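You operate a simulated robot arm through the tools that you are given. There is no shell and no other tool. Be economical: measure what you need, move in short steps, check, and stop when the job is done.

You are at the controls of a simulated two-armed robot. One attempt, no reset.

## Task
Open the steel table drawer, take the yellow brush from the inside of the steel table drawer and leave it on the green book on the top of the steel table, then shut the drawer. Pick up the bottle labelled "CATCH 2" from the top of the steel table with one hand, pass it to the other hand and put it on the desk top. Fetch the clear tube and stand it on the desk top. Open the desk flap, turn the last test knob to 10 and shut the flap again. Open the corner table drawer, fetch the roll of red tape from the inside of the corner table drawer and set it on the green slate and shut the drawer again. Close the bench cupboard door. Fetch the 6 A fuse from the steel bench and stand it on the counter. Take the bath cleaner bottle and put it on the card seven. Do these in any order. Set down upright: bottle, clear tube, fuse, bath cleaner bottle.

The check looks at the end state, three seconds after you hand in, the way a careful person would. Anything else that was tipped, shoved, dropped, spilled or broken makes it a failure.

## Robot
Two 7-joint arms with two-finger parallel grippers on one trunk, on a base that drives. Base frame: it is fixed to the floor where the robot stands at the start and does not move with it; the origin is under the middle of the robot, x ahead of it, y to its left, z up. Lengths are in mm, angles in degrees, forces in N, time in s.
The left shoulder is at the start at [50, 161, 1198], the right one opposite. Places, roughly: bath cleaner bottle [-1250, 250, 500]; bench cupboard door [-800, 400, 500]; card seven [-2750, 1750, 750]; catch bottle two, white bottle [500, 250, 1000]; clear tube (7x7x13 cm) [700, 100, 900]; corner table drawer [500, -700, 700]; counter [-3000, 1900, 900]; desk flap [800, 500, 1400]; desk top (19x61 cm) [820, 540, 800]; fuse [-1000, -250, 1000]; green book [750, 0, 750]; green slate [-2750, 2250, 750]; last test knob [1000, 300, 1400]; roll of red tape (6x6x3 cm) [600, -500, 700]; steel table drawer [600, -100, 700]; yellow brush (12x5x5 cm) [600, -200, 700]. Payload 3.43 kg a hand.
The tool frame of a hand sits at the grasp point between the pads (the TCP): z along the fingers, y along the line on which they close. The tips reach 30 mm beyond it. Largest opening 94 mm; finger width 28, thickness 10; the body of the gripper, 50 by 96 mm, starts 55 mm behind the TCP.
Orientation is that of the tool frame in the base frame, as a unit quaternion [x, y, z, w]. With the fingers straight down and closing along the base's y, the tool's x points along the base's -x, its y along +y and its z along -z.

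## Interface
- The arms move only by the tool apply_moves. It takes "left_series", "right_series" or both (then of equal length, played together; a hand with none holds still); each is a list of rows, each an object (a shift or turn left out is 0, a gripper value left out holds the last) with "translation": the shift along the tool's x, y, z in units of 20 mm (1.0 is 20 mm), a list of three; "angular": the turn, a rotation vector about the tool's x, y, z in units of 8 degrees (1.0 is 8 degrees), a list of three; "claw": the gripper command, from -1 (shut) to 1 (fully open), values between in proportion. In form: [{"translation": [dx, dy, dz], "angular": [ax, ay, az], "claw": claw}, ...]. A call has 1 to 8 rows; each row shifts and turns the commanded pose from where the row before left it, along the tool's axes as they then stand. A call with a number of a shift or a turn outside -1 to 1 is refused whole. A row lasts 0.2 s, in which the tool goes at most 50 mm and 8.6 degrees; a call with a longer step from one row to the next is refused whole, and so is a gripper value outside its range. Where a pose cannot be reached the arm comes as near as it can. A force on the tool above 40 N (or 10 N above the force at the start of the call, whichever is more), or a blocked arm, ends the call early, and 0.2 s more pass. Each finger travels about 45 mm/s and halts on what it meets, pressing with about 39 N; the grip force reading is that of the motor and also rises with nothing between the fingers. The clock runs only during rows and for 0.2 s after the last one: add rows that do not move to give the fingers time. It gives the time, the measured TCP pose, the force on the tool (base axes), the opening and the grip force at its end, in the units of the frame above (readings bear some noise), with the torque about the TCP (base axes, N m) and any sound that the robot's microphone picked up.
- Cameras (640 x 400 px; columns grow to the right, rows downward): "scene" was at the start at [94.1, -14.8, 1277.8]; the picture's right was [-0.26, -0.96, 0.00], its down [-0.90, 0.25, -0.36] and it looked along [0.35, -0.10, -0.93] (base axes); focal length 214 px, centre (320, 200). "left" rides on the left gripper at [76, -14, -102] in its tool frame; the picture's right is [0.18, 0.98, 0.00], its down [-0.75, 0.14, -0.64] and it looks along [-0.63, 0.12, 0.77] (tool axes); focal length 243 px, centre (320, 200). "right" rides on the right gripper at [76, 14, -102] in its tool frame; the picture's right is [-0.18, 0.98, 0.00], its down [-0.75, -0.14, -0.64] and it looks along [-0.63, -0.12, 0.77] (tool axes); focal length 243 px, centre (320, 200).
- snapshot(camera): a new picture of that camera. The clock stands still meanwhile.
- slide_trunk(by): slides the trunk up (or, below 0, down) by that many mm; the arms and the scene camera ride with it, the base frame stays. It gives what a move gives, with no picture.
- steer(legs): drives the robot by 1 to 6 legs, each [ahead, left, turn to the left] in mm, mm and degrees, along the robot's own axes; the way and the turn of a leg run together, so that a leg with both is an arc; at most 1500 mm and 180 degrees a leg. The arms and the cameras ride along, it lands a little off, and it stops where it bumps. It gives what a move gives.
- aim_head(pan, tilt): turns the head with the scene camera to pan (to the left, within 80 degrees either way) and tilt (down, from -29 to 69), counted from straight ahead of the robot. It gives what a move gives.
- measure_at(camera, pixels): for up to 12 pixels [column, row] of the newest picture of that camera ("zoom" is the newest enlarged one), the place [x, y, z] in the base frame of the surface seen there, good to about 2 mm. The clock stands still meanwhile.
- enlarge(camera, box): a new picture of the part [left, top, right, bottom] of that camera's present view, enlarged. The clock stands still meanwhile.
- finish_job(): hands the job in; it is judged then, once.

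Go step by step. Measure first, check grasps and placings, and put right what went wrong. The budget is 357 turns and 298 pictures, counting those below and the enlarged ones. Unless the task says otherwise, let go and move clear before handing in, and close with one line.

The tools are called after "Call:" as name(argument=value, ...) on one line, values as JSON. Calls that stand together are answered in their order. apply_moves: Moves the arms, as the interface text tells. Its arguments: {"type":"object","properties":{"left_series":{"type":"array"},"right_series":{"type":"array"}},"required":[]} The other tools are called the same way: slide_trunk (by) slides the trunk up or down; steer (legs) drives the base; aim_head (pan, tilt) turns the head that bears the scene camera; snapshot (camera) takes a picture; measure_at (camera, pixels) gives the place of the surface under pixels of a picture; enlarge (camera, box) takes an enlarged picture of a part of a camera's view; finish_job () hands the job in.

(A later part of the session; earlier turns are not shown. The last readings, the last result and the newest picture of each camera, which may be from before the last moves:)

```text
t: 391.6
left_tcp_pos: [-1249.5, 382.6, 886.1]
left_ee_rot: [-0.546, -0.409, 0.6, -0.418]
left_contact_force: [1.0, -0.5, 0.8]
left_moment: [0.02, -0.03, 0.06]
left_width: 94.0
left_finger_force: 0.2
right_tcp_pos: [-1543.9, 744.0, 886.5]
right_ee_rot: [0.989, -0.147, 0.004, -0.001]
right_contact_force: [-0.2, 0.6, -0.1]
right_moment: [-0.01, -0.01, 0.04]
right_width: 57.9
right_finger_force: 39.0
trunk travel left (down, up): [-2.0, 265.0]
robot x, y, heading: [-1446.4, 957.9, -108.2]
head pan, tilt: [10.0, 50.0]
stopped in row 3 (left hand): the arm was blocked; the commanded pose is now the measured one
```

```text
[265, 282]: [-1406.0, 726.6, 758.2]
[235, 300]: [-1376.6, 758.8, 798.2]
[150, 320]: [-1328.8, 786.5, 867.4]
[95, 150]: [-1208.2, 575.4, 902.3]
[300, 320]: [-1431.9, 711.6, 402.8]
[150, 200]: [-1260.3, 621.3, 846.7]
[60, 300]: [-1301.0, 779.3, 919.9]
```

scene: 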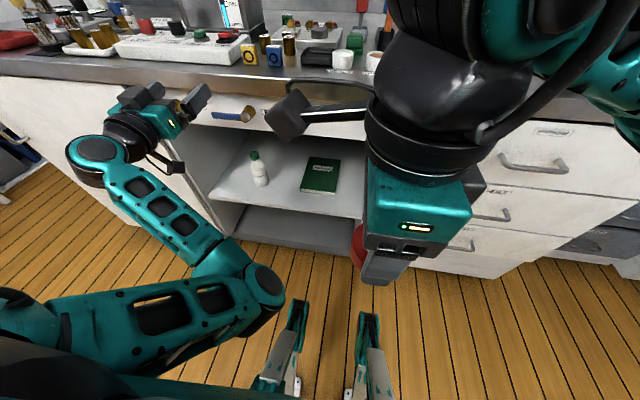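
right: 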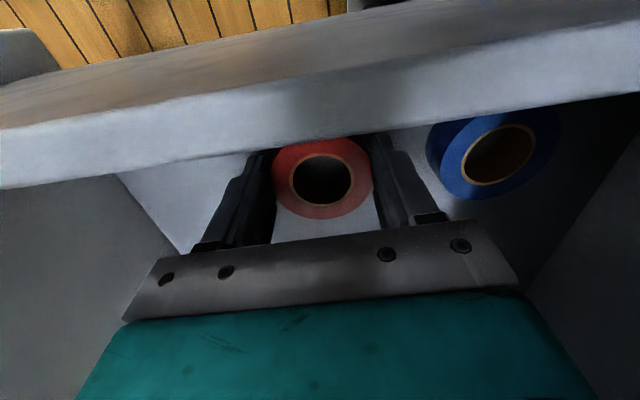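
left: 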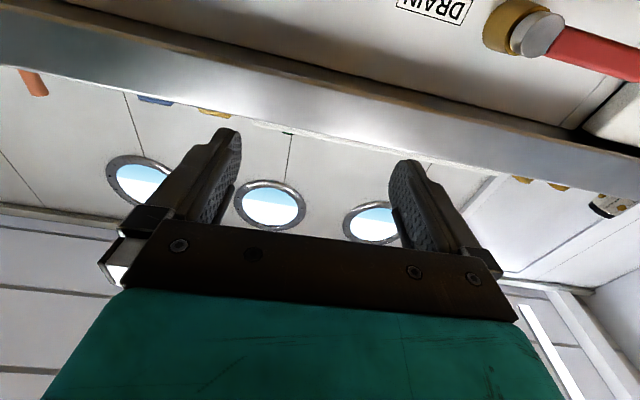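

The elbow hangs folded inward. I'll back the base 170 and extend the left hand forward to straighten the arm, then lower.

Call:
steer(legs=[[-170, 0, 0]])

Call:
slide_trunk(by=60)

Call:
apply_moves(left_series=[{"translation": [0.3, 0, 1], "angular": [0, 0.8, 0]}, {"translation": [0.3, 0, 1], "angular": [0, 0.8, 0]}, {"translation": [0.5, 0, 0.9], "angular": [0, 0.8, 0]}, {"translation": [0.8, 0, 0.9]}, {"translation": [0.95, 0, 0.5]}, {"translation": [0.95, 0, 0.4]}, {"translation": [0.95, 0, 0.4]}, {"translation": [0.95, 0, 0.4]}])

Call:
apply_moves(left_series=[{"translation": [0.95, 0, 0.3]}, {"translation": [0.95, 0, 0.3]}, {"translation": [0.95, 0, 0.3]}, {"translation": [0.95, 0, 0.3]}, {"translation": [0.95, 0, 0.3]}, {"translation": [0.95, 0, 0.3]}, {"translation": [0.95, 0, 0.3]}, {"translation": [0.95, 0, 0.3]}])

Call:
snapshot(camera="scene")

```text
t: 393.1
left_tcp_pos: [-1195.7, 543.4, 886.0]
left_ee_rot: [-0.545, -0.41, 0.6, -0.418]
left_contact_force: [-0.5, 1.0, 0.8]
left_moment: [0.01, -0.04, 0.01]
left_width: 93.9
left_finger_force: 0.0
right_tcp_pos: [-1489.8, 905.4, 886.1]
right_ee_rot: [0.989, -0.146, 0.004, 0.0]
right_contact_force: [-0.3, -0.2, -0.1]
right_moment: [-0.01, 0.05, 0.0]
right_width: 58.1
right_finger_force: 38.8
trunk travel left (down, up): [-2.0, 265.0]
robot x, y, heading: [-1395.5, 1120.1, -108.1]
head pan, tilt: [10.0, 50.0]
```

```text
t: 394.1
left_tcp_pos: [-1194.8, 543.6, 946.0]
left_ee_rot: [-0.545, -0.41, 0.6, -0.418]
left_contact_force: [0.0, 1.2, 0.0]
left_moment: [-0.02, 0.01, 0.01]
left_width: 94.1
left_finger_force: 0.1
right_tcp_pos: [-1488.5, 903.7, 945.8]
right_ee_rot: [0.989, -0.146, 0.005, -0.001]
right_contact_force: [-0.1, 0.8, -0.7]
right_moment: [-0.02, 0.01, -0.01]
right_width: 58.1
right_finger_force: 39.2
trunk travel left (down, up): [-62.0, 205.0]
robot x, y, heading: [-1391.8, 1121.4, -108.2]
head pan, tilt: [10.0, 50.0]
```

```text
t: 395.9
left_tcp_pos: [-1223.9, 468.5, 818.2]
left_ee_rot: [0.637, 0.475, -0.501, 0.344]
left_contact_force: [0.3, -0.2, -1.6]
left_moment: [-0.04, 0.03, -0.03]
left_width: 93.9
left_finger_force: 0.0
right_tcp_pos: [-1489.4, 904.3, 945.6]
right_ee_rot: [0.989, -0.146, 0.005, 0.0]
right_contact_force: [0.4, -0.2, -1.1]
right_moment: [-0.02, 0.01, -0.01]
right_width: 58.1
right_finger_force: 39.1
trunk travel left (down, up): [-62.0, 205.0]
robot x, y, heading: [-1390.4, 1121.9, -107.8]
head pan, tilt: [10.0, 50.0]
```

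```text
t: 397.7
left_tcp_pos: [-1232.3, 464.6, 659.2]
left_ee_rot: [0.637, 0.475, -0.5, 0.344]
left_contact_force: [-0.5, -0.3, 0.0]
left_moment: [0.0, -0.01, 0.04]
left_width: 94.1
left_finger_force: 0.1
right_tcp_pos: [-1489.6, 903.7, 946.8]
right_ee_rot: [0.989, -0.146, 0.005, -0.001]
right_contact_force: [-0.8, -0.4, -0.5]
right_moment: [0.0, -0.01, -0.01]
right_width: 58.0
right_finger_force: 39.1
trunk travel left (down, up): [-62.0, 205.0]
robot x, y, heading: [-1392.9, 1120.7, -107.7]
head pan, tilt: [10.0, 50.0]
```

```text
84 pictures are left
```

scene: 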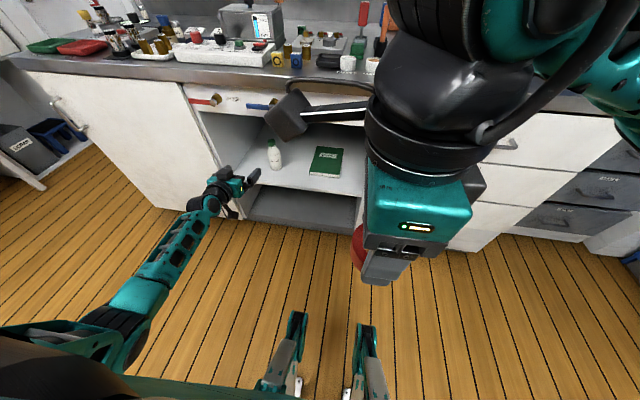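

The arm now descends freely. Continue down to z≈482 with a small left shift.

Call:
apply_moves(left_series=[{"translation": [1, 0.14, 0.27]}, {"translation": [1, 0.14, 0.27]}, {"translation": [1, 0.14, 0.27]}, {"translation": [1, 0.14, 0.27]}, {"translation": [1, 0.14, 0.27]}, {"translation": [1, 0.14, 0.27]}, {"translation": [1, 0.14, 0.27]}, {"translation": [1, 0.14, 0.27]}])

Call:
snapshot(camera="left")

```text
t: 399.5
left_tcp_pos: [-1219.4, 458.3, 516.1]
left_ee_rot: [0.638, 0.473, -0.501, 0.343]
left_contact_force: [-0.1, -0.6, -0.6]
left_moment: [0.02, -0.01, 0.01]
left_width: 94.3
left_finger_force: 0.1
left hand out of reach, approached as far as the arm can: row 8
right_tcp_pos: [-1490.3, 904.4, 946.5]
right_ee_rot: [0.989, -0.146, 0.005, -0.001]
right_contact_force: [0.3, -0.1, -0.1]
right_moment: [-0.02, -0.02, -0.01]
right_width: 58.2
right_finger_force: 39.5
trunk travel left (down, up): [-62.0, 205.0]
robot x, y, heading: [-1392.3, 1121.5, -108.1]
head pan, tilt: [10.0, 50.0]
```

```text
83 pictures are left
```

left: 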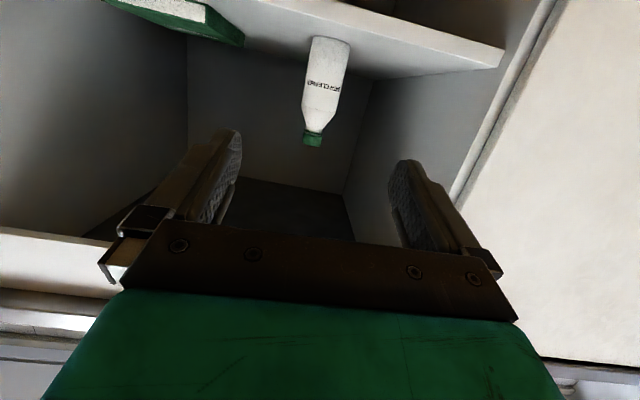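

Lower the trunk 34, and refine the bottle's position with the left camera.

Call:
measure_at(camera="left", pixels=[[310, 70], [325, 70], [340, 70], [306, 90], [337, 90], [313, 140], [325, 45], [345, 43]])

Call:
slide_trunk(by=-32)

```text
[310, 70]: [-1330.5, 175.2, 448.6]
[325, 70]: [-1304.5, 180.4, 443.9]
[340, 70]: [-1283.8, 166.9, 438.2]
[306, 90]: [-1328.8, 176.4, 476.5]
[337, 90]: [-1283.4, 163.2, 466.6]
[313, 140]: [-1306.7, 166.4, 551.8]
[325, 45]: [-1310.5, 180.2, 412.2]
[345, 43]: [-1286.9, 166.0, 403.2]
```

```text
t: 400.2
left_tcp_pos: [-1218.2, 458.2, 484.4]
left_ee_rot: [0.637, 0.475, -0.5, 0.344]
left_contact_force: [0.2, 0.5, 0.1]
left_moment: [0.0, -0.01, 0.02]
left_width: 93.9
left_finger_force: 0.1
right_tcp_pos: [-1489.2, 905.0, 914.7]
right_ee_rot: [0.989, -0.146, 0.004, 0.0]
right_contact_force: [0.3, -0.4, -1.0]
right_moment: [0.03, 0.01, -0.04]
right_width: 57.9
right_finger_force: 38.7
trunk travel left (down, up): [-30.0, 237.0]
robot x, y, heading: [-1393.0, 1123.1, -107.9]
head pan, tilt: [10.0, 50.0]
```

Bottle centre ≈(-1312,156). Drive forward 250 and check.

Call:
steer(legs=[[250, 4, 0]])

Call:
snapshot(camera="left")

```text
t: 402.1
left_tcp_pos: [-1291.2, 218.9, 484.0]
left_ee_rot: [0.636, 0.476, -0.499, 0.345]
left_contact_force: [-0.4, 0.0, -0.3]
left_moment: [0.02, 0.0, 0.02]
left_width: 94.0
left_finger_force: 0.1
right_tcp_pos: [-1561.7, 664.3, 913.7]
right_ee_rot: [0.99, -0.144, 0.005, -0.001]
right_contact_force: [-0.1, 0.2, -0.2]
right_moment: [0.03, 0.04, 0.02]
right_width: 58.3
right_finger_force: 39.5
trunk travel left (down, up): [-30.0, 237.0]
robot x, y, heading: [-1464.4, 882.4, -108.1]
head pan, tilt: [10.0, 50.0]
```

```text
82 pictures are left
```

left: 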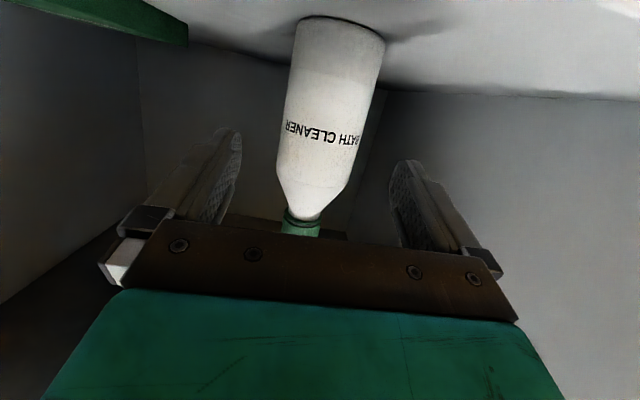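

Well centred. Forward 58 and close.

Call:
steer(legs=[[58, 0, 0]])

Call:
apply_moves(left_series=[{"claw": -1}, {}, {}, {}, {}, {}])

Call:
snapshot(camera="left")

```text
t: 403.0
left_tcp_pos: [-1308.0, 162.1, 485.0]
left_ee_rot: [0.637, 0.475, -0.5, 0.344]
left_contact_force: [-0.3, 0.3, 0.3]
left_moment: [-0.02, 0.02, 0.03]
left_width: 93.8
left_finger_force: 0.0
right_tcp_pos: [-1579.7, 609.0, 913.5]
right_ee_rot: [0.989, -0.145, 0.004, -0.002]
right_contact_force: [0.0, 0.6, -0.3]
right_moment: [0.01, -0.01, -0.02]
right_width: 58.1
right_finger_force: 39.5
trunk travel left (down, up): [-30.0, 237.0]
robot x, y, heading: [-1482.7, 826.4, -108.0]
head pan, tilt: [10.0, 50.0]
```

```text
t: 404.4
left_tcp_pos: [-1307.7, 163.4, 484.4]
left_ee_rot: [0.637, 0.475, -0.5, 0.345]
left_contact_force: [0.8, -0.5, 1.2]
left_moment: [-0.1, -0.21, 0.06]
left_width: 59.1
left_finger_force: 39.0
right_tcp_pos: [-1580.6, 608.8, 913.8]
right_ee_rot: [0.99, -0.144, 0.005, -0.001]
right_contact_force: [-0.3, 0.7, -1.1]
right_moment: [0.0, -0.03, 0.0]
right_width: 58.4
right_finger_force: 39.4
trunk travel left (down, up): [-30.0, 237.0]
robot x, y, heading: [-1481.5, 822.5, -107.8]
head pan, tilt: [10.0, 50.0]
```

```text
81 pictures are left
```

left: 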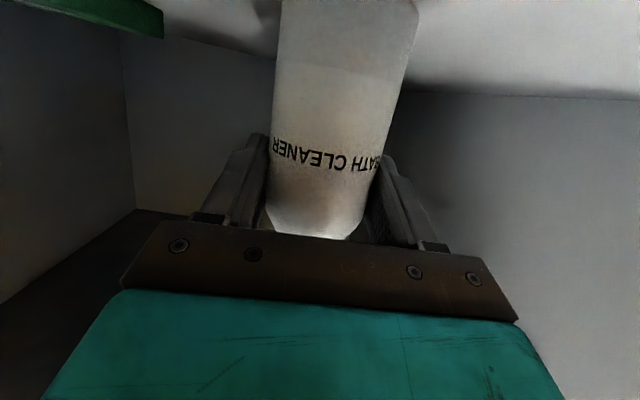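

Gripped (59 mm). Lift 40 with the trunk, back out.

Call:
slide_trunk(by=45)

Call:
steer(legs=[[-350, 0, 0]])

Call:
slide_trunk(by=190)

Call:
aim_head(pan=-60, tilt=20)

Call:
snapshot(camera="scene")

```text
t: 405.3
left_tcp_pos: [-1307.5, 163.0, 528.3]
left_ee_rot: [0.637, 0.476, -0.5, 0.344]
left_contact_force: [0.1, 1.0, -4.0]
left_moment: [0.0, -0.02, -0.01]
left_width: 59.1
left_finger_force: 38.7
right_tcp_pos: [-1580.5, 608.2, 957.9]
right_ee_rot: [0.99, -0.144, 0.005, -0.001]
right_contact_force: [0.1, 0.8, -0.7]
right_moment: [-0.04, -0.03, -0.01]
right_width: 58.1
right_finger_force: 39.1
trunk travel left (down, up): [-75.0, 192.0]
robot x, y, heading: [-1486.2, 826.4, -108.2]
head pan, tilt: [10.0, 50.0]
```

```text
t: 407.6
left_tcp_pos: [-1203.7, 492.5, 529.0]
left_ee_rot: [0.638, 0.474, -0.501, 0.343]
left_contact_force: [0.0, 0.3, -2.2]
left_moment: [0.06, -0.04, 0.0]
left_width: 59.4
left_finger_force: 39.1
right_tcp_pos: [-1473.6, 939.4, 958.1]
right_ee_rot: [0.989, -0.147, 0.005, -0.001]
right_contact_force: [0.3, -0.7, -1.0]
right_moment: [0.04, -0.02, 0.0]
right_width: 57.9
right_finger_force: 38.8
trunk travel left (down, up): [-75.0, 192.0]
robot x, y, heading: [-1376.6, 1152.2, -108.1]
head pan, tilt: [10.0, 50.0]
```

```text
t: 409.6
left_tcp_pos: [-1204.3, 491.8, 718.9]
left_ee_rot: [0.639, 0.473, -0.501, 0.342]
left_contact_force: [0.0, -0.2, -2.0]
left_moment: [0.03, -0.03, 0.01]
left_width: 59.2
left_finger_force: 38.9
right_tcp_pos: [-1472.8, 939.3, 1148.7]
right_ee_rot: [0.989, -0.146, 0.004, -0.001]
right_contact_force: [0.0, 0.1, -1.0]
right_moment: [0.02, 0.04, -0.03]
right_width: 58.2
right_finger_force: 39.3
trunk travel left (down, up): [-265.0, 2.0]
robot x, y, heading: [-1374.0, 1155.7, -108.0]
head pan, tilt: [10.0, 50.0]
```

```text
t: 411.1
left_tcp_pos: [-1203.7, 492.3, 719.7]
left_ee_rot: [0.637, 0.474, -0.501, 0.344]
left_contact_force: [-1.3, -0.7, -3.0]
left_moment: [0.01, -0.01, 0.05]
left_width: 59.4
left_finger_force: 39.1
right_tcp_pos: [-1474.0, 937.0, 1148.3]
right_ee_rot: [0.989, -0.147, 0.005, -0.001]
right_contact_force: [-0.8, 0.4, -0.9]
right_moment: [-0.03, 0.01, 0.01]
right_width: 58.1
right_finger_force: 38.9
trunk travel left (down, up): [-265.0, 2.0]
robot x, y, heading: [-1372.8, 1155.5, -108.2]
head pan, tilt: [-60.0, 20.0]
```

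```text
80 pictures are left
```

scene: 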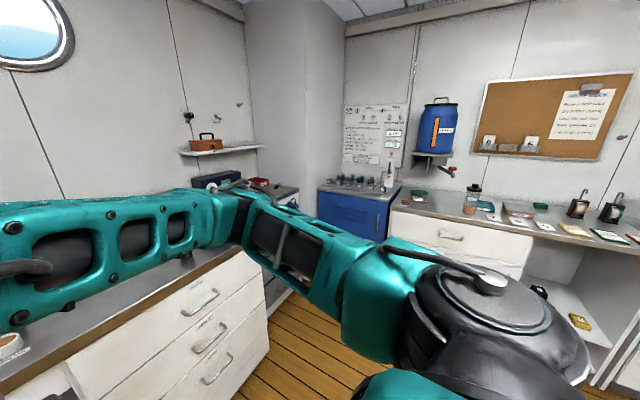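

Turn right ~90° to face the counter and look.

Call:
steer(legs=[[0, 0, -90], [250, 0, 0]])

Call:
aim_head(pan=-10, tilt=15)

Call:
snapshot(camera="scene")

```text
t: 416.7
left_tcp_pos: [-2276.3, 1057.2, 718.7]
left_ee_rot: [0.788, -0.115, -0.595, -0.11]
left_contact_force: [-0.4, 0.0, -3.3]
left_moment: [0.01, -0.04, -0.04]
left_width: 59.3
left_finger_force: 39.3
right_tcp_pos: [-1831.0, 1330.7, 1149.0]
right_ee_rot: [-0.598, 0.802, -0.005, -0.002]
right_contact_force: [-0.5, 0.0, -0.6]
right_moment: [0.01, 0.0, 0.02]
right_width: 57.8
right_finger_force: 39.1
trunk travel left (down, up): [-265.0, 2.0]
robot x, y, heading: [-1614.4, 1233.5, 162.2]
head pan, tilt: [-60.0, 20.0]
```

```text
t: 417.9
left_tcp_pos: [-2275.4, 1058.3, 718.6]
left_ee_rot: [0.786, -0.114, -0.597, -0.11]
left_contact_force: [-0.9, 0.3, -2.7]
left_moment: [-0.01, -0.04, 0.0]
left_width: 59.3
left_finger_force: 38.8
right_tcp_pos: [-1830.7, 1329.5, 1148.6]
right_ee_rot: [-0.597, 0.802, -0.004, -0.002]
right_contact_force: [0.9, 0.1, -2.0]
right_moment: [0.03, -0.01, 0.01]
right_width: 58.1
right_finger_force: 39.2
trunk travel left (down, up): [-265.0, 2.0]
robot x, y, heading: [-1614.8, 1229.3, 162.4]
head pan, tilt: [-10.0, 15.0]
```

```text
79 pictures are left
```

scene: 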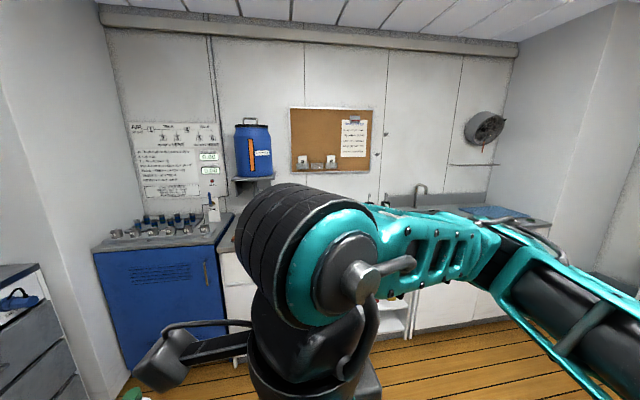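

The right hand blocks the view; move it aside to the right and down.

Call:
apply_moves(right_series=[{"translation": [-1, 0.3, 0.5]}, {"translation": [-1, 0.3, 0.5]}, {"translation": [-1, 0.3, 0.5]}, {"translation": [-1, 0.3, 0.5]}, {"translation": [-1, 0.3, 0.5]}, {"translation": [-1, 0.3, 0.5]}, {"translation": [-1, 0.3, 0.5]}, {"translation": [-1, 0.3, 0.5]}])

Call:
steer(legs=[[200, -250, 0]])

Call:
aim_head(pan=0, tilt=25)

Call:
snapshot(camera="scene")

```text
t: 419.7
left_tcp_pos: [-2276.3, 1056.6, 717.8]
left_ee_rot: [0.787, -0.114, -0.597, -0.11]
left_contact_force: [0.2, -0.5, -2.8]
left_moment: [-0.03, -0.06, 0.02]
left_width: 59.0
left_finger_force: 39.5
right_tcp_pos: [-1832.7, 1495.8, 1068.7]
right_ee_rot: [-0.598, 0.801, -0.004, -0.003]
right_contact_force: [-0.7, 0.2, 0.2]
right_moment: [-0.02, -0.04, -0.02]
right_width: 57.9
right_finger_force: 38.9
trunk travel left (down, up): [-265.0, 2.0]
robot x, y, heading: [-1616.2, 1233.6, 162.3]
head pan, tilt: [-10.0, 15.0]
```

```text
t: 421.8
left_tcp_pos: [-2389.4, 1356.5, 718.4]
left_ee_rot: [0.787, -0.115, -0.596, -0.11]
left_contact_force: [0.6, 0.2, -3.0]
left_moment: [-0.05, 0.01, 0.02]
left_width: 59.2
left_finger_force: 39.5
right_tcp_pos: [-1944.1, 1794.3, 1067.2]
right_ee_rot: [-0.597, 0.802, -0.005, -0.002]
right_contact_force: [0.3, 0.6, -0.9]
right_moment: [0.0, -0.01, 0.01]
right_width: 58.0
right_finger_force: 38.9
trunk travel left (down, up): [-265.0, 2.0]
robot x, y, heading: [-1723.5, 1529.6, 162.0]
head pan, tilt: [-10.0, 15.0]
```

```text
t: 422.5
left_tcp_pos: [-2389.8, 1356.3, 719.5]
left_ee_rot: [0.787, -0.115, -0.596, -0.111]
left_contact_force: [0.6, 0.1, -2.7]
left_moment: [-0.03, -0.04, -0.01]
left_width: 58.8
left_finger_force: 39.1
right_tcp_pos: [-1944.3, 1793.2, 1067.0]
right_ee_rot: [-0.597, 0.802, -0.005, -0.002]
right_contact_force: [-0.3, -0.5, -0.4]
right_moment: [-0.03, 0.01, -0.01]
right_width: 57.8
right_finger_force: 39.2
trunk travel left (down, up): [-265.0, 2.0]
robot x, y, heading: [-1722.3, 1529.5, 162.1]
head pan, tilt: [0.0, 25.0]
```

```text
78 pictures are left
```

scene: 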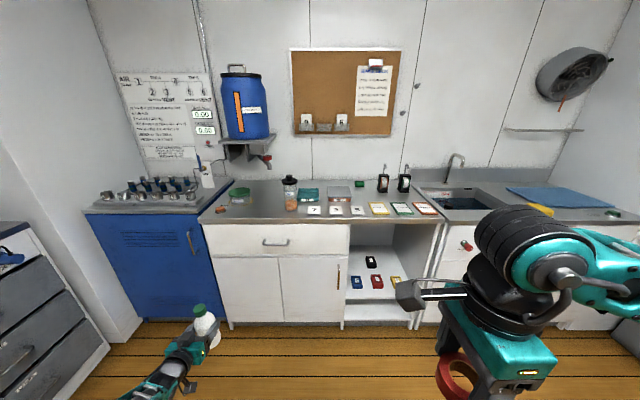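

Now the counter shows: white cards at (312–358,210) and coloured slates at (380–425,208). Zoom in to read them.

Call:
enlarge(camera="scene", box=[280, 170, 450, 230])

Call:
measure_at(camera="zoom", pixels=[[130, 248], [205, 248], [290, 248], [372, 240], [458, 238], [540, 238], [50, 190], [70, 290], [130, 275], [600, 290], [385, 150], [460, 165]])

```text
3.76 times, centred on (365, 200) of scene
```

zoom: 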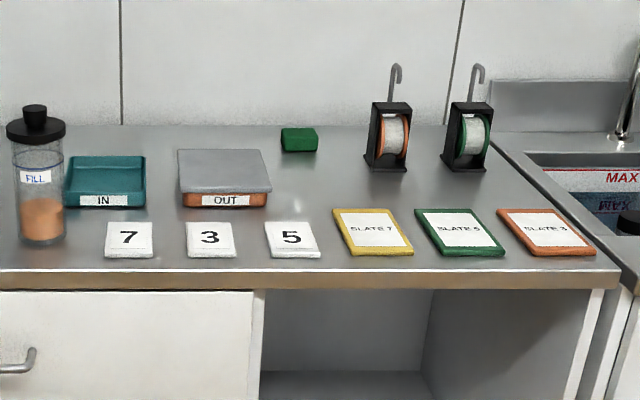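

```text
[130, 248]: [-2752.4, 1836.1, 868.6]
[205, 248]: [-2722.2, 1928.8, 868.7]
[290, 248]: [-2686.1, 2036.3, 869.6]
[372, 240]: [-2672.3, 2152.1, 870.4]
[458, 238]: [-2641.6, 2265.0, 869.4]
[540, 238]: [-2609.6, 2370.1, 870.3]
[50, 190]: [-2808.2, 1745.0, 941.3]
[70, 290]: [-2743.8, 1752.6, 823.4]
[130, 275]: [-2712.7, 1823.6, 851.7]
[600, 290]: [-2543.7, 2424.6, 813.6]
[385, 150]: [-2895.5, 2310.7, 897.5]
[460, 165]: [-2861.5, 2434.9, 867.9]
```

Card 7 and the green SLATE 5 are identified. Measure their corners.

Call:
measure_at(camera="zoom", pixels=[[109, 225], [150, 225], [152, 256], [106, 256], [130, 238], [418, 212], [481, 212], [503, 253], [438, 253], [460, 232], [240, 240], [400, 240]])

```text
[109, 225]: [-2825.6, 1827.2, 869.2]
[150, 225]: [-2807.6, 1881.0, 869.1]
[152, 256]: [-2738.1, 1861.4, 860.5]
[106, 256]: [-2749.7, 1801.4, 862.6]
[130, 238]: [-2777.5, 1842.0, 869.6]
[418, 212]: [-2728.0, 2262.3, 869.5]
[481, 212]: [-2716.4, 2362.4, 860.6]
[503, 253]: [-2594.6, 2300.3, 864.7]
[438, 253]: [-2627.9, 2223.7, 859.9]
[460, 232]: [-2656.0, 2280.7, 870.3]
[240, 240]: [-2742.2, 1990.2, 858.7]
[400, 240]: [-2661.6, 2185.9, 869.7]
```

Left hand needs +237 mm; raise it in place (two calls), then drive so the bottle is before card 7.

Call:
apply_moves(left_series=[{"translation": [-0.98, 0, -0.27]}, {"translation": [-0.98, 0, -0.27]}, {"translation": [-0.98, 0, -0.27]}, {"translation": [-0.98, 0, -0.27]}, {"translation": [-0.98, 0, -0.27]}, {"translation": [-0.98, 0, -0.27]}, {"translation": [-0.98, 0, -0.27]}, {"translation": [-0.98, 0, -0.27]}])

Call:
apply_moves(left_series=[{"translation": [-0.98, 0, -0.27]}, {"translation": [-0.98, 0, -0.27]}, {"translation": [-0.98, 0, -0.27]}, {"translation": [-0.98, 0, -0.27]}, {"translation": [-0.98, 0, -0.27]}])

Call:
steer(legs=[[380, -340, 0]])

Call:
snapshot(camera="left")

```text
t: 424.3
left_tcp_pos: [-2389.3, 1349.6, 880.7]
left_ee_rot: [0.787, -0.115, -0.596, -0.109]
left_contact_force: [-0.7, 0.4, -3.3]
left_moment: [-0.02, -0.04, -0.01]
left_width: 59.1
left_finger_force: 39.2
right_tcp_pos: [-1943.9, 1793.7, 1068.0]
right_ee_rot: [-0.597, 0.802, -0.004, -0.003]
right_contact_force: [-0.4, 0.0, -0.4]
right_moment: [-0.01, 0.04, 0.01]
right_width: 57.6
right_finger_force: 39.1
trunk travel left (down, up): [-265.0, 2.0]
robot x, y, heading: [-1729.4, 1528.9, 162.0]
head pan, tilt: [0.0, 25.0]
```

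```text
t: 425.5
left_tcp_pos: [-2392.0, 1347.0, 982.3]
left_ee_rot: [0.786, -0.116, -0.596, -0.111]
left_contact_force: [-0.3, 0.3, -2.9]
left_moment: [-0.06, -0.03, -0.02]
left_width: 59.0
left_finger_force: 39.2
right_tcp_pos: [-1943.9, 1793.9, 1068.4]
right_ee_rot: [-0.597, 0.802, -0.004, -0.002]
right_contact_force: [0.7, -0.2, -0.5]
right_moment: [0.02, 0.0, -0.03]
right_width: 57.5
right_finger_force: 39.4
trunk travel left (down, up): [-265.0, 2.0]
robot x, y, heading: [-1726.2, 1526.4, 162.2]
head pan, tilt: [0.0, 25.0]
```

```text
t: 428.5
left_tcp_pos: [-2651.9, 1779.6, 980.9]
left_ee_rot: [0.787, -0.112, -0.597, -0.108]
left_contact_force: [0.2, -0.5, -2.9]
left_moment: [0.01, -0.03, 0.03]
left_width: 58.9
left_finger_force: 38.6
right_tcp_pos: [-2207.4, 2230.2, 1067.8]
right_ee_rot: [-0.601, 0.8, -0.004, -0.002]
right_contact_force: [0.2, 0.5, -0.2]
right_moment: [-0.02, -0.02, 0.0]
right_width: 57.4
right_finger_force: 39.2
trunk travel left (down, up): [-265.0, 2.0]
robot x, y, heading: [-1987.7, 1968.2, 162.8]
head pan, tilt: [0.0, 25.0]
```

```text
76 pictures are left
```

left: 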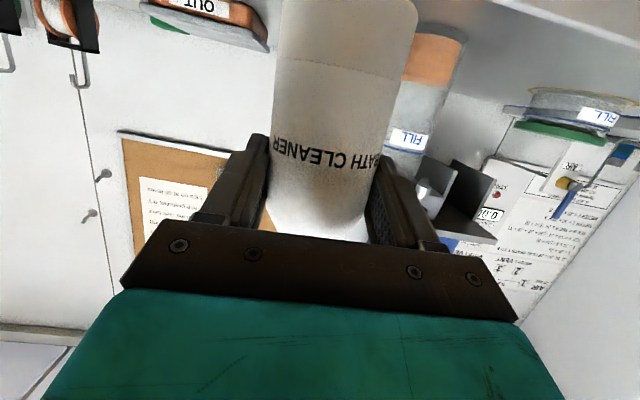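

Drive ahead 130 and right 20 to be over card 7.

Call:
steer(legs=[[132, -21, -0.6]])

Call:
aim_head(pan=20, tilt=35)

Call:
snapshot(camera="scene")

```text
t: 429.8
left_tcp_pos: [-2770.7, 1845.2, 981.9]
left_ee_rot: [0.787, -0.114, -0.596, -0.109]
left_contact_force: [0.4, 0.5, -4.1]
left_moment: [0.03, -0.04, 0.01]
left_width: 59.2
left_finger_force: 39.0
right_tcp_pos: [-2322.9, 2292.0, 1066.7]
right_ee_rot: [-0.597, 0.802, -0.005, -0.002]
right_contact_force: [0.0, 0.8, -1.4]
right_moment: [0.01, -0.03, -0.02]
right_width: 57.6
right_finger_force: 38.7
trunk travel left (down, up): [-265.0, 2.0]
robot x, y, heading: [-2105.7, 2030.0, 162.0]
head pan, tilt: [0.0, 25.0]
```

```text
t: 430.6
left_tcp_pos: [-2770.3, 1846.4, 982.1]
left_ee_rot: [0.787, -0.116, -0.596, -0.111]
left_contact_force: [-0.3, -0.2, -2.8]
left_moment: [0.0, -0.03, -0.01]
left_width: 58.8
left_finger_force: 39.1
right_tcp_pos: [-2322.2, 2291.8, 1067.1]
right_ee_rot: [-0.597, 0.803, -0.003, -0.002]
right_contact_force: [0.0, -0.4, -1.5]
right_moment: [-0.03, 0.01, 0.0]
right_width: 57.7
right_finger_force: 39.0
trunk travel left (down, up): [-265.0, 2.0]
robot x, y, heading: [-2107.7, 2028.4, 162.0]
head pan, tilt: [20.0, 35.0]
```

```text
75 pictures are left
```

scene: 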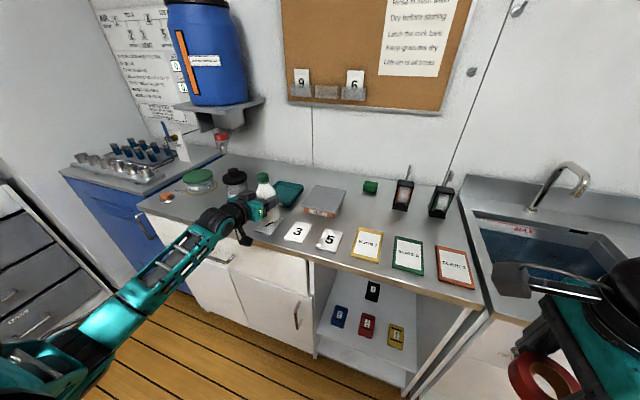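

The bottle is over card 7. Lower 26 mm.

Call:
apply_moves(left_series=[{"translation": [0.65, 0.2, 0.18]}, {"translation": [0.6, 0, 0.17]}, {}])

Call:
enlarge(camera="scene", box=[190, 150, 370, 280])

```text
t: 431.4
left_tcp_pos: [-2772.0, 1843.5, 956.0]
left_ee_rot: [0.787, -0.116, -0.596, -0.111]
left_contact_force: [-0.6, -0.3, -4.4]
left_moment: [-0.01, -0.06, 0.0]
left_width: 58.7
left_finger_force: 38.8
right_tcp_pos: [-2322.2, 2291.9, 1068.4]
right_ee_rot: [-0.597, 0.802, -0.003, -0.003]
right_contact_force: [0.4, -0.2, -0.7]
right_moment: [0.0, 0.01, 0.01]
right_width: 57.5
right_finger_force: 39.1
trunk travel left (down, up): [-265.0, 2.0]
robot x, y, heading: [-2105.2, 2027.0, 161.8]
head pan, tilt: [20.0, 35.0]
```

```text
3.08 times, centred on (280, 215) of scene
```

zoom: 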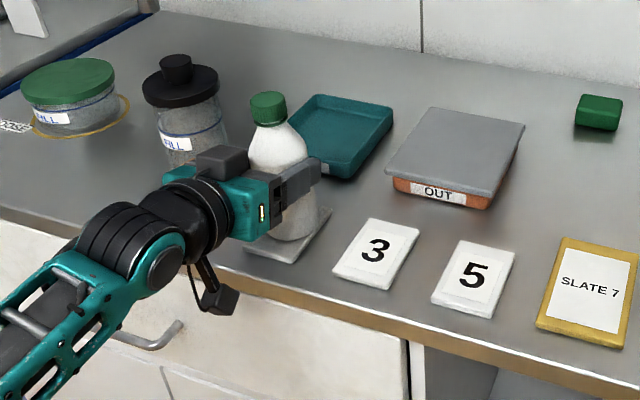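

Over the card. Lower 3 mm and release, back out.

Call:
apply_moves(left_series=[{"translation": [0.1, 0, 0.03]}, {"translation": [0.05, 0, 0.01]}, {"claw": 0.3}, {"claw": 0.75}, {}, {}])

Call:
steer(legs=[[-150, 0, 0]])

Call:
enlarge(camera="scene", box=[220, 130, 460, 300])

```text
t: 432.8
left_tcp_pos: [-2772.0, 1842.1, 951.9]
left_ee_rot: [0.787, -0.116, -0.596, -0.111]
left_contact_force: [0.2, -0.6, -0.8]
left_moment: [0.0, 0.0, 0.0]
left_width: 82.3
left_finger_force: 0.0
right_tcp_pos: [-2322.7, 2291.5, 1068.3]
right_ee_rot: [-0.597, 0.803, -0.004, -0.003]
right_contact_force: [-0.6, -0.1, 0.4]
right_moment: [0.02, -0.01, 0.02]
right_width: 57.6
right_finger_force: 39.1
trunk travel left (down, up): [-265.0, 2.0]
robot x, y, heading: [-2105.5, 2027.9, 162.0]
head pan, tilt: [20.0, 35.0]
```

```text
t: 434.2
left_tcp_pos: [-2630.1, 1796.8, 954.0]
left_ee_rot: [0.787, -0.115, -0.596, -0.111]
left_contact_force: [0.3, 0.3, 0.1]
left_moment: [0.04, -0.02, 0.03]
left_width: 82.3
left_finger_force: 0.0
right_tcp_pos: [-2180.9, 2246.7, 1067.0]
right_ee_rot: [-0.596, 0.803, -0.004, -0.003]
right_contact_force: [-0.4, -0.7, -0.5]
right_moment: [-0.02, 0.0, 0.01]
right_width: 57.6
right_finger_force: 39.5
trunk travel left (down, up): [-265.0, 2.0]
robot x, y, heading: [-1964.4, 1982.3, 161.9]
head pan, tilt: [20.0, 35.0]
```

```text
2.35 times, centred on (340, 215) of scene
```

zoom: 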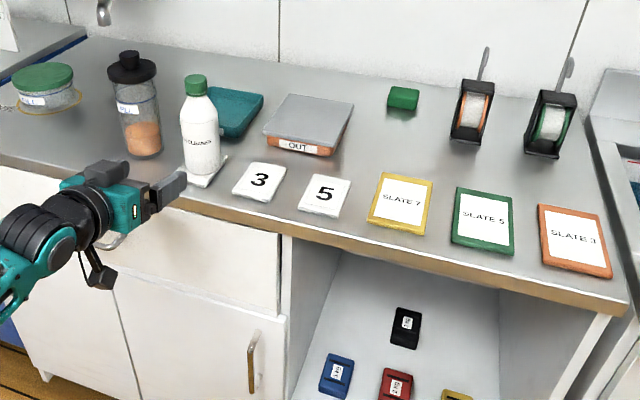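

The bath cleaner stands on card 7. Retract the left hand well back while extending the right with the tape.

Call:
apply_moves(left_series=[{"translation": [0, 0, -1]}, {"translation": [0, 0, -1]}, {"translation": [0, 0, -1]}, {"translation": [0, 0, -1]}, {"translation": [0, 0, -1]}, {"translation": [0, 0, -1]}, {"translation": [0, 0, -1]}, {"translation": [0, 0, -1]}], right_series=[{"translation": [0, 1, 0]}, {"translation": [0, 1, 0]}, {"translation": [0, 1, 0]}, {"translation": [0, 1, 0]}, {"translation": [0, 1, 0]}, {"translation": [0, 1, 0]}, {"translation": [0, 1, 0]}, {"translation": [0, 1, 0]}])

Call:
apply_moves(left_series=[{"translation": [0, 0, -1]}, {"translation": [0, 0, -1]}, {"translation": [0, 0, -1]}, {"translation": [0, 0, -1]}, {"translation": [0, 0, -1]}, {"translation": [0, 0, -1]}, {"translation": [0, 0, -1]}, {"translation": [0, 0, -1]}], right_series=[{"translation": [0, 0, 0.6]}, {"translation": [0, 0, 0.6]}, {"translation": [0, 0, 0.6]}, {"translation": [0, 0, 0.6]}, {"translation": [0, 0, 0.6]}, {}, {}, {}])

```text
t: 436.0
left_tcp_pos: [-2484.8, 1746.5, 995.5]
left_ee_rot: [0.786, -0.115, -0.597, -0.11]
left_contact_force: [-0.9, -0.3, 0.0]
left_moment: [0.02, 0.02, 0.0]
left_width: 82.3
left_finger_force: 0.0
right_tcp_pos: [-2332.6, 2293.2, 1068.0]
right_ee_rot: [-0.597, 0.803, -0.004, -0.002]
right_contact_force: [-0.5, -0.9, -0.7]
right_moment: [-0.01, -0.02, 0.0]
right_width: 57.1
right_finger_force: 39.0
trunk travel left (down, up): [-265.0, 2.0]
robot x, y, heading: [-1963.6, 1978.7, 161.9]
head pan, tilt: [20.0, 35.0]
```

```text
t: 437.8
left_tcp_pos: [-2340.0, 1697.4, 1038.2]
left_ee_rot: [0.786, -0.115, -0.597, -0.11]
left_contact_force: [0.8, 0.1, -0.5]
left_moment: [0.02, 0.02, 0.03]
left_width: 82.3
left_finger_force: 0.1
right_tcp_pos: [-2333.3, 2292.4, 1006.2]
right_ee_rot: [-0.596, 0.803, -0.004, -0.002]
right_contact_force: [0.1, -0.3, -0.7]
right_moment: [-0.01, 0.0, 0.0]
right_width: 57.4
right_finger_force: 39.1
trunk travel left (down, up): [-265.0, 2.0]
robot x, y, heading: [-1961.5, 1983.7, 162.4]
head pan, tilt: [20.0, 35.0]
```

Drive ahead 315 and left 108 to bring the tape over the slate.

Call:
steer(legs=[[0, 108, 0], [312, 0, -0.4]])

Call:
aim_head(pan=-10, tilt=50)

Call:
snapshot(camera="scene")

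Call:
snapshot(camera="right")

```text
t: 440.7
left_tcp_pos: [-2670.2, 1696.8, 1036.4]
left_ee_rot: [0.786, -0.12, -0.595, -0.114]
left_contact_force: [0.5, 0.2, -0.5]
left_moment: [-0.03, -0.02, -0.01]
left_width: 82.4
left_finger_force: 0.0
right_tcp_pos: [-2657.7, 2290.8, 1006.4]
right_ee_rot: [-0.592, 0.806, -0.005, -0.003]
right_contact_force: [-0.8, -0.3, -1.3]
right_moment: [0.01, 0.01, -0.01]
right_width: 57.0
right_finger_force: 39.0
trunk travel left (down, up): [-265.0, 2.0]
robot x, y, heading: [-2290.1, 1978.4, 161.5]
head pan, tilt: [20.0, 35.0]
```

```text
t: 441.6
left_tcp_pos: [-2670.9, 1696.7, 1035.8]
left_ee_rot: [0.786, -0.12, -0.596, -0.114]
left_contact_force: [1.3, 0.3, 0.5]
left_moment: [0.02, 0.0, -0.03]
left_width: 82.3
left_finger_force: 0.1
right_tcp_pos: [-2657.3, 2291.7, 1007.4]
right_ee_rot: [-0.592, 0.806, -0.004, -0.003]
right_contact_force: [0.5, 0.1, 0.0]
right_moment: [-0.01, 0.03, 0.02]
right_width: 57.5
right_finger_force: 38.9
trunk travel left (down, up): [-265.0, 2.0]
robot x, y, heading: [-2291.0, 1982.7, 161.5]
head pan, tilt: [-10.0, 50.0]
```

```text
72 pictures are left
```

scene: 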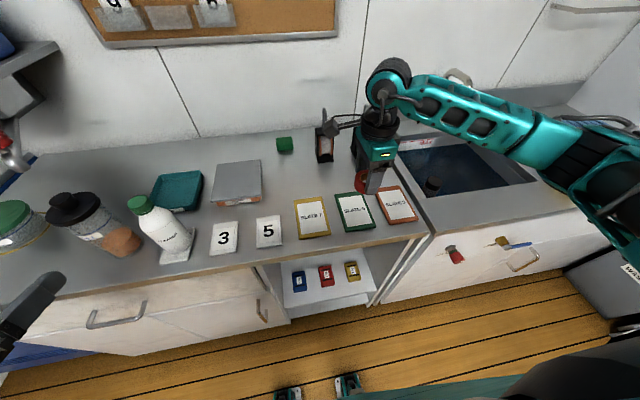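

```text
71 pictures are left
```

right: 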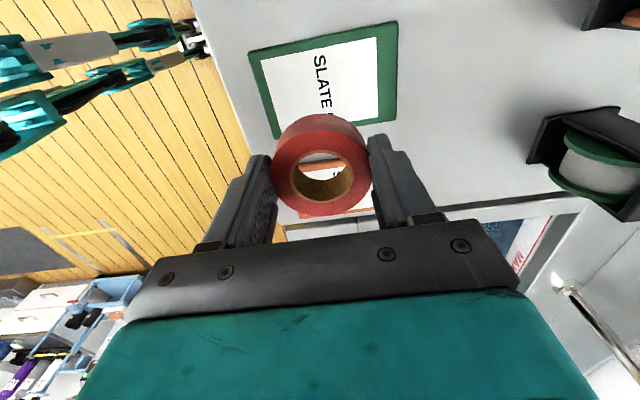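

Call:
measure_at(camera="scene", pixels=[[337, 196], [363, 193], [373, 226], [347, 230], [353, 212]])

Call:
measure_at(camera="right", pixels=[[253, 55], [393, 25], [395, 115], [275, 135], [340, 210]])

```text
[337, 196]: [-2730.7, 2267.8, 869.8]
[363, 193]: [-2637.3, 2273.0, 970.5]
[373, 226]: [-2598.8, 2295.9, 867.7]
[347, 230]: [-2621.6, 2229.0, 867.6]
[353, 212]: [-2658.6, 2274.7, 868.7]
```

```text
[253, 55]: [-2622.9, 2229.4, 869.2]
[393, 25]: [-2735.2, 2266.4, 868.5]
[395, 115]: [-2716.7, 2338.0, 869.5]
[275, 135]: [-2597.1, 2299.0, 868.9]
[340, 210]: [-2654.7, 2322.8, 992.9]
```

Slate centre (-2668,2283). Shift and lower 92.

Call:
apply_moves(right_series=[{"translation": [0.55, 0.4, 0]}, {"translation": [0, 0, 0.95]}, {"translation": [0, 0, 0.95]}, {"translation": [0, 0, 0.95]}, {"translation": [0, 0, 0.95]}, {"translation": [0, 0, 0.8]}])

Call:
snapshot(camera="right")

```text
t: 443.0
left_tcp_pos: [-2669.6, 1697.5, 1035.6]
left_ee_rot: [0.786, -0.12, -0.596, -0.114]
left_contact_force: [0.8, 0.1, 0.2]
left_moment: [0.0, 0.0, -0.02]
left_width: 82.1
left_finger_force: 0.1
right_tcp_pos: [-2668.6, 2283.8, 913.7]
right_ee_rot: [-0.592, 0.806, -0.003, -0.002]
right_contact_force: [-0.2, -0.5, -0.7]
right_moment: [0.0, 0.02, 0.03]
right_width: 57.1
right_finger_force: 38.4
trunk travel left (down, up): [-265.0, 2.0]
robot x, y, heading: [-2289.6, 1979.7, 161.3]
head pan, tilt: [-10.0, 50.0]
```

```text
70 pictures are left
```

right: 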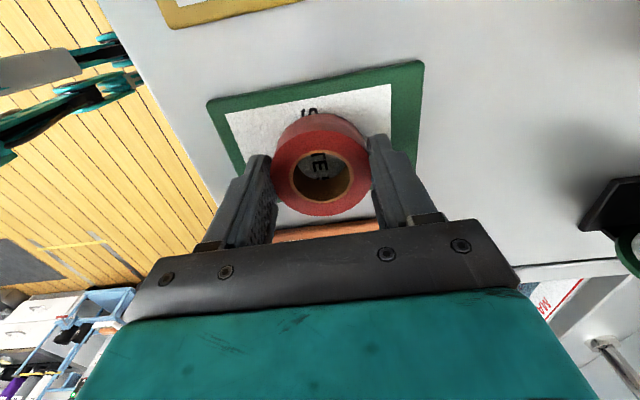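

Lower 7 mm, release, rise.

Call:
apply_moves(right_series=[{"translation": [0, 0, 0.35]}, {}, {"claw": 0.4}, {"claw": 0.7}, {}, {"translation": [0, 0, -0.7]}, {"translation": [0, 0, -1]}, {"translation": [0, 0, -1]}])

Call:
snapshot(camera="right")

```text
t: 444.8
left_tcp_pos: [-2669.7, 1697.9, 1036.6]
left_ee_rot: [0.786, -0.121, -0.595, -0.115]
left_contact_force: [0.5, -0.4, -0.2]
left_moment: [-0.02, -0.02, 0.0]
left_width: 82.5
left_finger_force: 0.0
right_tcp_pos: [-2668.9, 2282.6, 963.4]
right_ee_rot: [-0.592, 0.806, -0.005, -0.003]
right_contact_force: [-0.7, 0.6, 0.7]
right_moment: [0.0, 0.03, -0.02]
right_width: 79.9
right_finger_force: 0.1
trunk travel left (down, up): [-265.0, 2.0]
robot x, y, heading: [-2291.2, 1977.5, 161.1]
head pan, tilt: [-10.0, 50.0]
```

```text
69 pictures are left
```

right: 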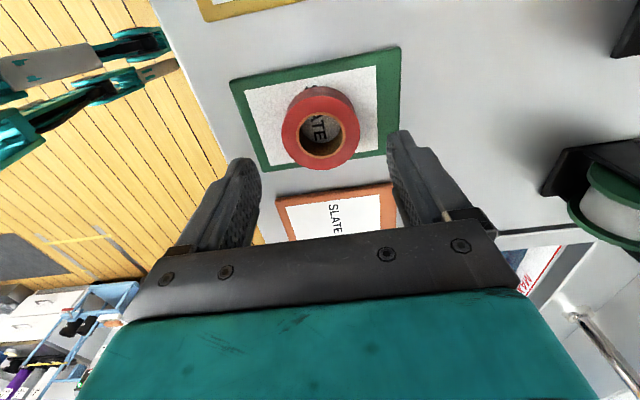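

The tape sits on the green slate. Now for the fuse: raise, back off, turn to the bench and drive there.

Call:
apply_moves(right_series=[{"translation": [0, 0, -1]}, {"translation": [0, 0, -1]}, {"translation": [0, 0, -1]}, {"translation": [0, 0, -1]}, {"translation": [0, 0, -1]}, {"translation": [0, -1, 0]}, {"translation": [0, -1, 0]}, {"translation": [0, -1, 0]}])

Call:
steer(legs=[[-500, 0, 0], [0, 0, 90.5], [0, 1370, 0], [560, 0, 0]])

Call:
aim_head(pan=-5, tilt=30)

Call:
snapshot(camera="scene")

```text
t: 446.6
left_tcp_pos: [-2670.1, 1696.7, 1037.4]
left_ee_rot: [0.785, -0.12, -0.596, -0.115]
left_contact_force: [-0.3, 0.6, 0.1]
left_moment: [-0.02, 0.04, 0.03]
left_width: 82.4
left_finger_force: 0.0
right_tcp_pos: [-2611.1, 2266.5, 1063.5]
right_ee_rot: [-0.592, 0.806, -0.004, -0.003]
right_contact_force: [-0.1, 0.0, 0.5]
right_moment: [0.02, -0.01, 0.02]
right_width: 79.9
right_finger_force: 0.0
trunk travel left (down, up): [-265.0, 2.0]
robot x, y, heading: [-2288.6, 1978.6, 161.2]
head pan, tilt: [-10.0, 50.0]
```

```text
t: 462.7
left_tcp_pos: [-416.5, 488.8, 1037.4]
left_ee_rot: [0.639, 0.473, -0.5, 0.342]
left_contact_force: [-0.3, -0.5, -0.3]
left_moment: [0.03, -0.01, 0.04]
left_width: 82.3
left_finger_force: 0.1
right_tcp_pos: [-986.2, 543.6, 1063.5]
right_ee_rot: [0.989, -0.149, 0.005, -0.001]
right_contact_force: [-0.2, -0.4, 0.2]
right_moment: [0.02, 0.03, -0.02]
right_width: 79.9
right_finger_force: 0.1
trunk travel left (down, up): [-265.0, 2.0]
robot x, y, heading: [-697.1, 865.5, -108.3]
head pan, tilt: [-10.0, 50.0]
```

```text
t: 463.5
left_tcp_pos: [-419.1, 490.1, 1036.8]
left_ee_rot: [0.639, 0.473, -0.501, 0.342]
left_contact_force: [-0.2, -0.4, 0.7]
left_moment: [0.01, 0.0, 0.01]
left_width: 82.2
left_finger_force: 0.0
right_tcp_pos: [-987.0, 544.6, 1063.1]
right_ee_rot: [0.989, -0.148, 0.005, -0.001]
right_contact_force: [0.9, 0.7, -0.7]
right_moment: [0.01, 0.01, 0.01]
right_width: 79.7
right_finger_force: 0.0
trunk travel left (down, up): [-265.0, 2.0]
robot x, y, heading: [-698.3, 866.9, -108.3]
head pan, tilt: [-5.0, 30.0]
```

```text
68 pictures are left
```

scene: 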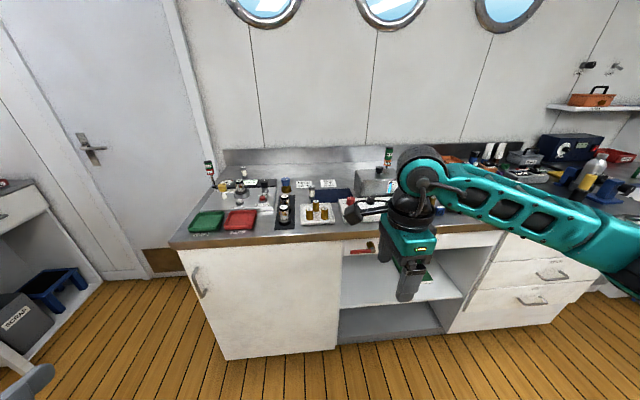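

Zoom in on the bench top to find the 6 A fuse.

Call:
enlarge(camera="scene", box=[175, 140, 395, 250])

```text
2.91 times, centred on (285, 195) of scene
```

zoom: 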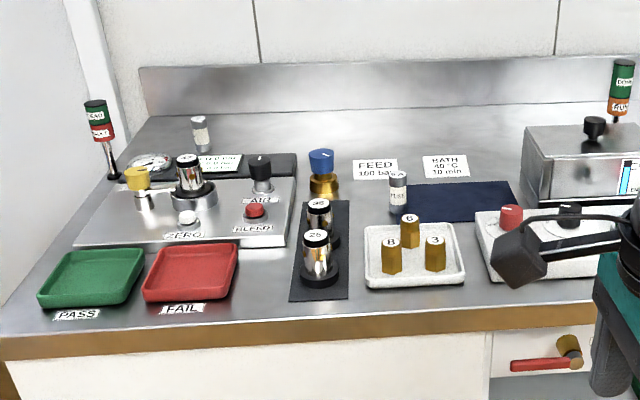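

Two small white cartridges at (200,133) and (398,190) look like fuses. Zoom tighter on each.

Call:
enlarge(camera="scene", box=[300, 185, 340, 220])

Call:
enlarge(camera="scene", box=[225, 155, 265, 190])

```text
11.43 times, centred on (320, 202) of scene
```

zoom: 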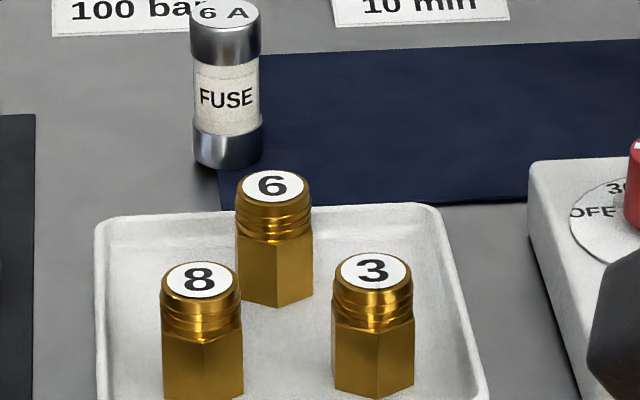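

```text
11.43 times, centred on (245, 172) of scene
```

zoom: 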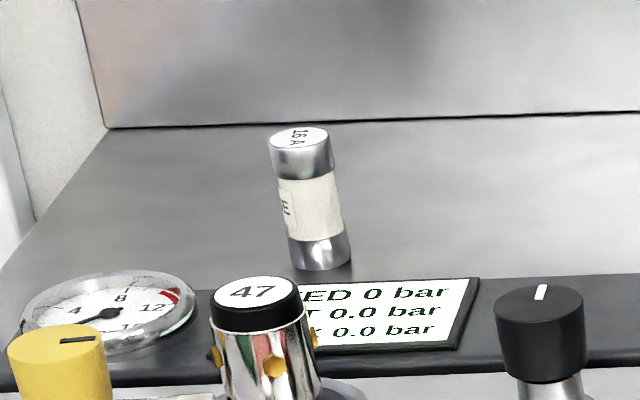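

The nearer one reads "6 A". Measure it.

Call:
measure_at(camera="scene", pixels=[[312, 186], [311, 193], [313, 193], [312, 198], [316, 207], [300, 205], [345, 205], [330, 185], [285, 200]])

```text
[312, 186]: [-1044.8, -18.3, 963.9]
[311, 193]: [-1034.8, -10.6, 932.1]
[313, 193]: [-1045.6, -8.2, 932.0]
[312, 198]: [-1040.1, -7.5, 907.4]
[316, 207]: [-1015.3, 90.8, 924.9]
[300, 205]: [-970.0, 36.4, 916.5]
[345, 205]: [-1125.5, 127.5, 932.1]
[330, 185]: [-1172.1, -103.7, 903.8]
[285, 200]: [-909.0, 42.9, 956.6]
```

The 6 A fuse stands at about (-1045,-21), z 899–968. Extend the right hand forward and check its reach.

Call:
apply_moves(right_series=[{"translation": [0, 1, 0.2], "claw": 0.3}, {"translation": [0, 1, 0.2]}, {"translation": [0, 1, 0.2]}, {"translation": [0, 1, 0.2]}, {"translation": [0, 1, 0.2]}, {"translation": [0, 1, 0.2]}, {"translation": [0, 1, 0.2]}])

```text
t: 465.1
left_tcp_pos: [-418.1, 490.0, 1037.4]
left_ee_rot: [0.639, 0.473, -0.501, 0.342]
left_contact_force: [-0.2, 0.4, -0.1]
left_moment: [0.0, 0.07, -0.02]
left_width: 82.4
left_finger_force: 0.0
right_tcp_pos: [-1027.5, 410.2, 1034.3]
right_ee_rot: [0.989, -0.149, 0.005, -0.001]
right_contact_force: [1.0, -0.1, -0.3]
right_moment: [-0.02, 0.01, 0.02]
right_width: 61.3
right_finger_force: 0.1
trunk travel left (down, up): [-265.0, 2.0]
robot x, y, heading: [-700.5, 865.1, -108.3]
head pan, tilt: [-5.0, 30.0]
```

Reach is fine. Drive left 119 and forward 385 so the hand comes above the fuse.

Call:
steer(legs=[[0, 119, 0], [382, 0, 0]])

Call:
snapshot(camera="right")

```text
t: 468.4
left_tcp_pos: [-430.4, 83.4, 1036.0]
left_ee_rot: [0.64, 0.472, -0.502, 0.341]
left_contact_force: [-0.1, 0.0, 0.8]
left_moment: [0.0, 0.02, -0.01]
left_width: 82.3
left_finger_force: 0.1
right_tcp_pos: [-1041.2, 6.5, 1034.4]
right_ee_rot: [0.989, -0.15, 0.005, -0.001]
right_contact_force: [-0.5, -0.5, -0.6]
right_moment: [-0.02, -0.01, 0.0]
right_width: 60.8
right_finger_force: 0.0
trunk travel left (down, up): [-265.0, 2.0]
robot x, y, heading: [-710.9, 463.1, -108.7]
head pan, tilt: [-5.0, 30.0]
```

```text
64 pictures are left
```

right: 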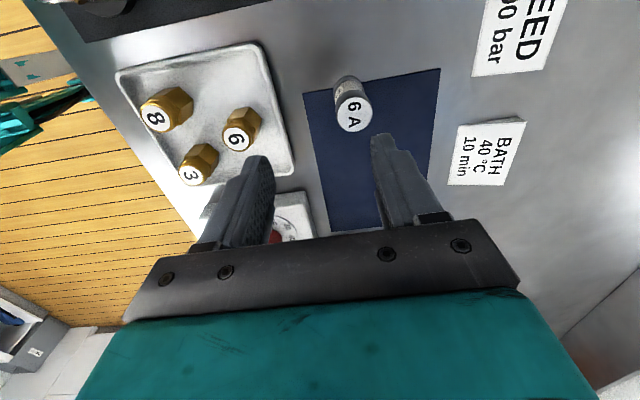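

Call:
measure_at(camera="right", pixels=[[340, 112], [368, 112], [353, 97], [353, 128], [354, 112], [238, 135], [276, 237], [345, 85]])

```text
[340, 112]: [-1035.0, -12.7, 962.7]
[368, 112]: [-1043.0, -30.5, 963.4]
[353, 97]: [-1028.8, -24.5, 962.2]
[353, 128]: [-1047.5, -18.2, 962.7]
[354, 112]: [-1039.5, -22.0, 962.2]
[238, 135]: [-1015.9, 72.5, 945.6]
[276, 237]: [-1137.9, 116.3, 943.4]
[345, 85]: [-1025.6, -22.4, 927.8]
```

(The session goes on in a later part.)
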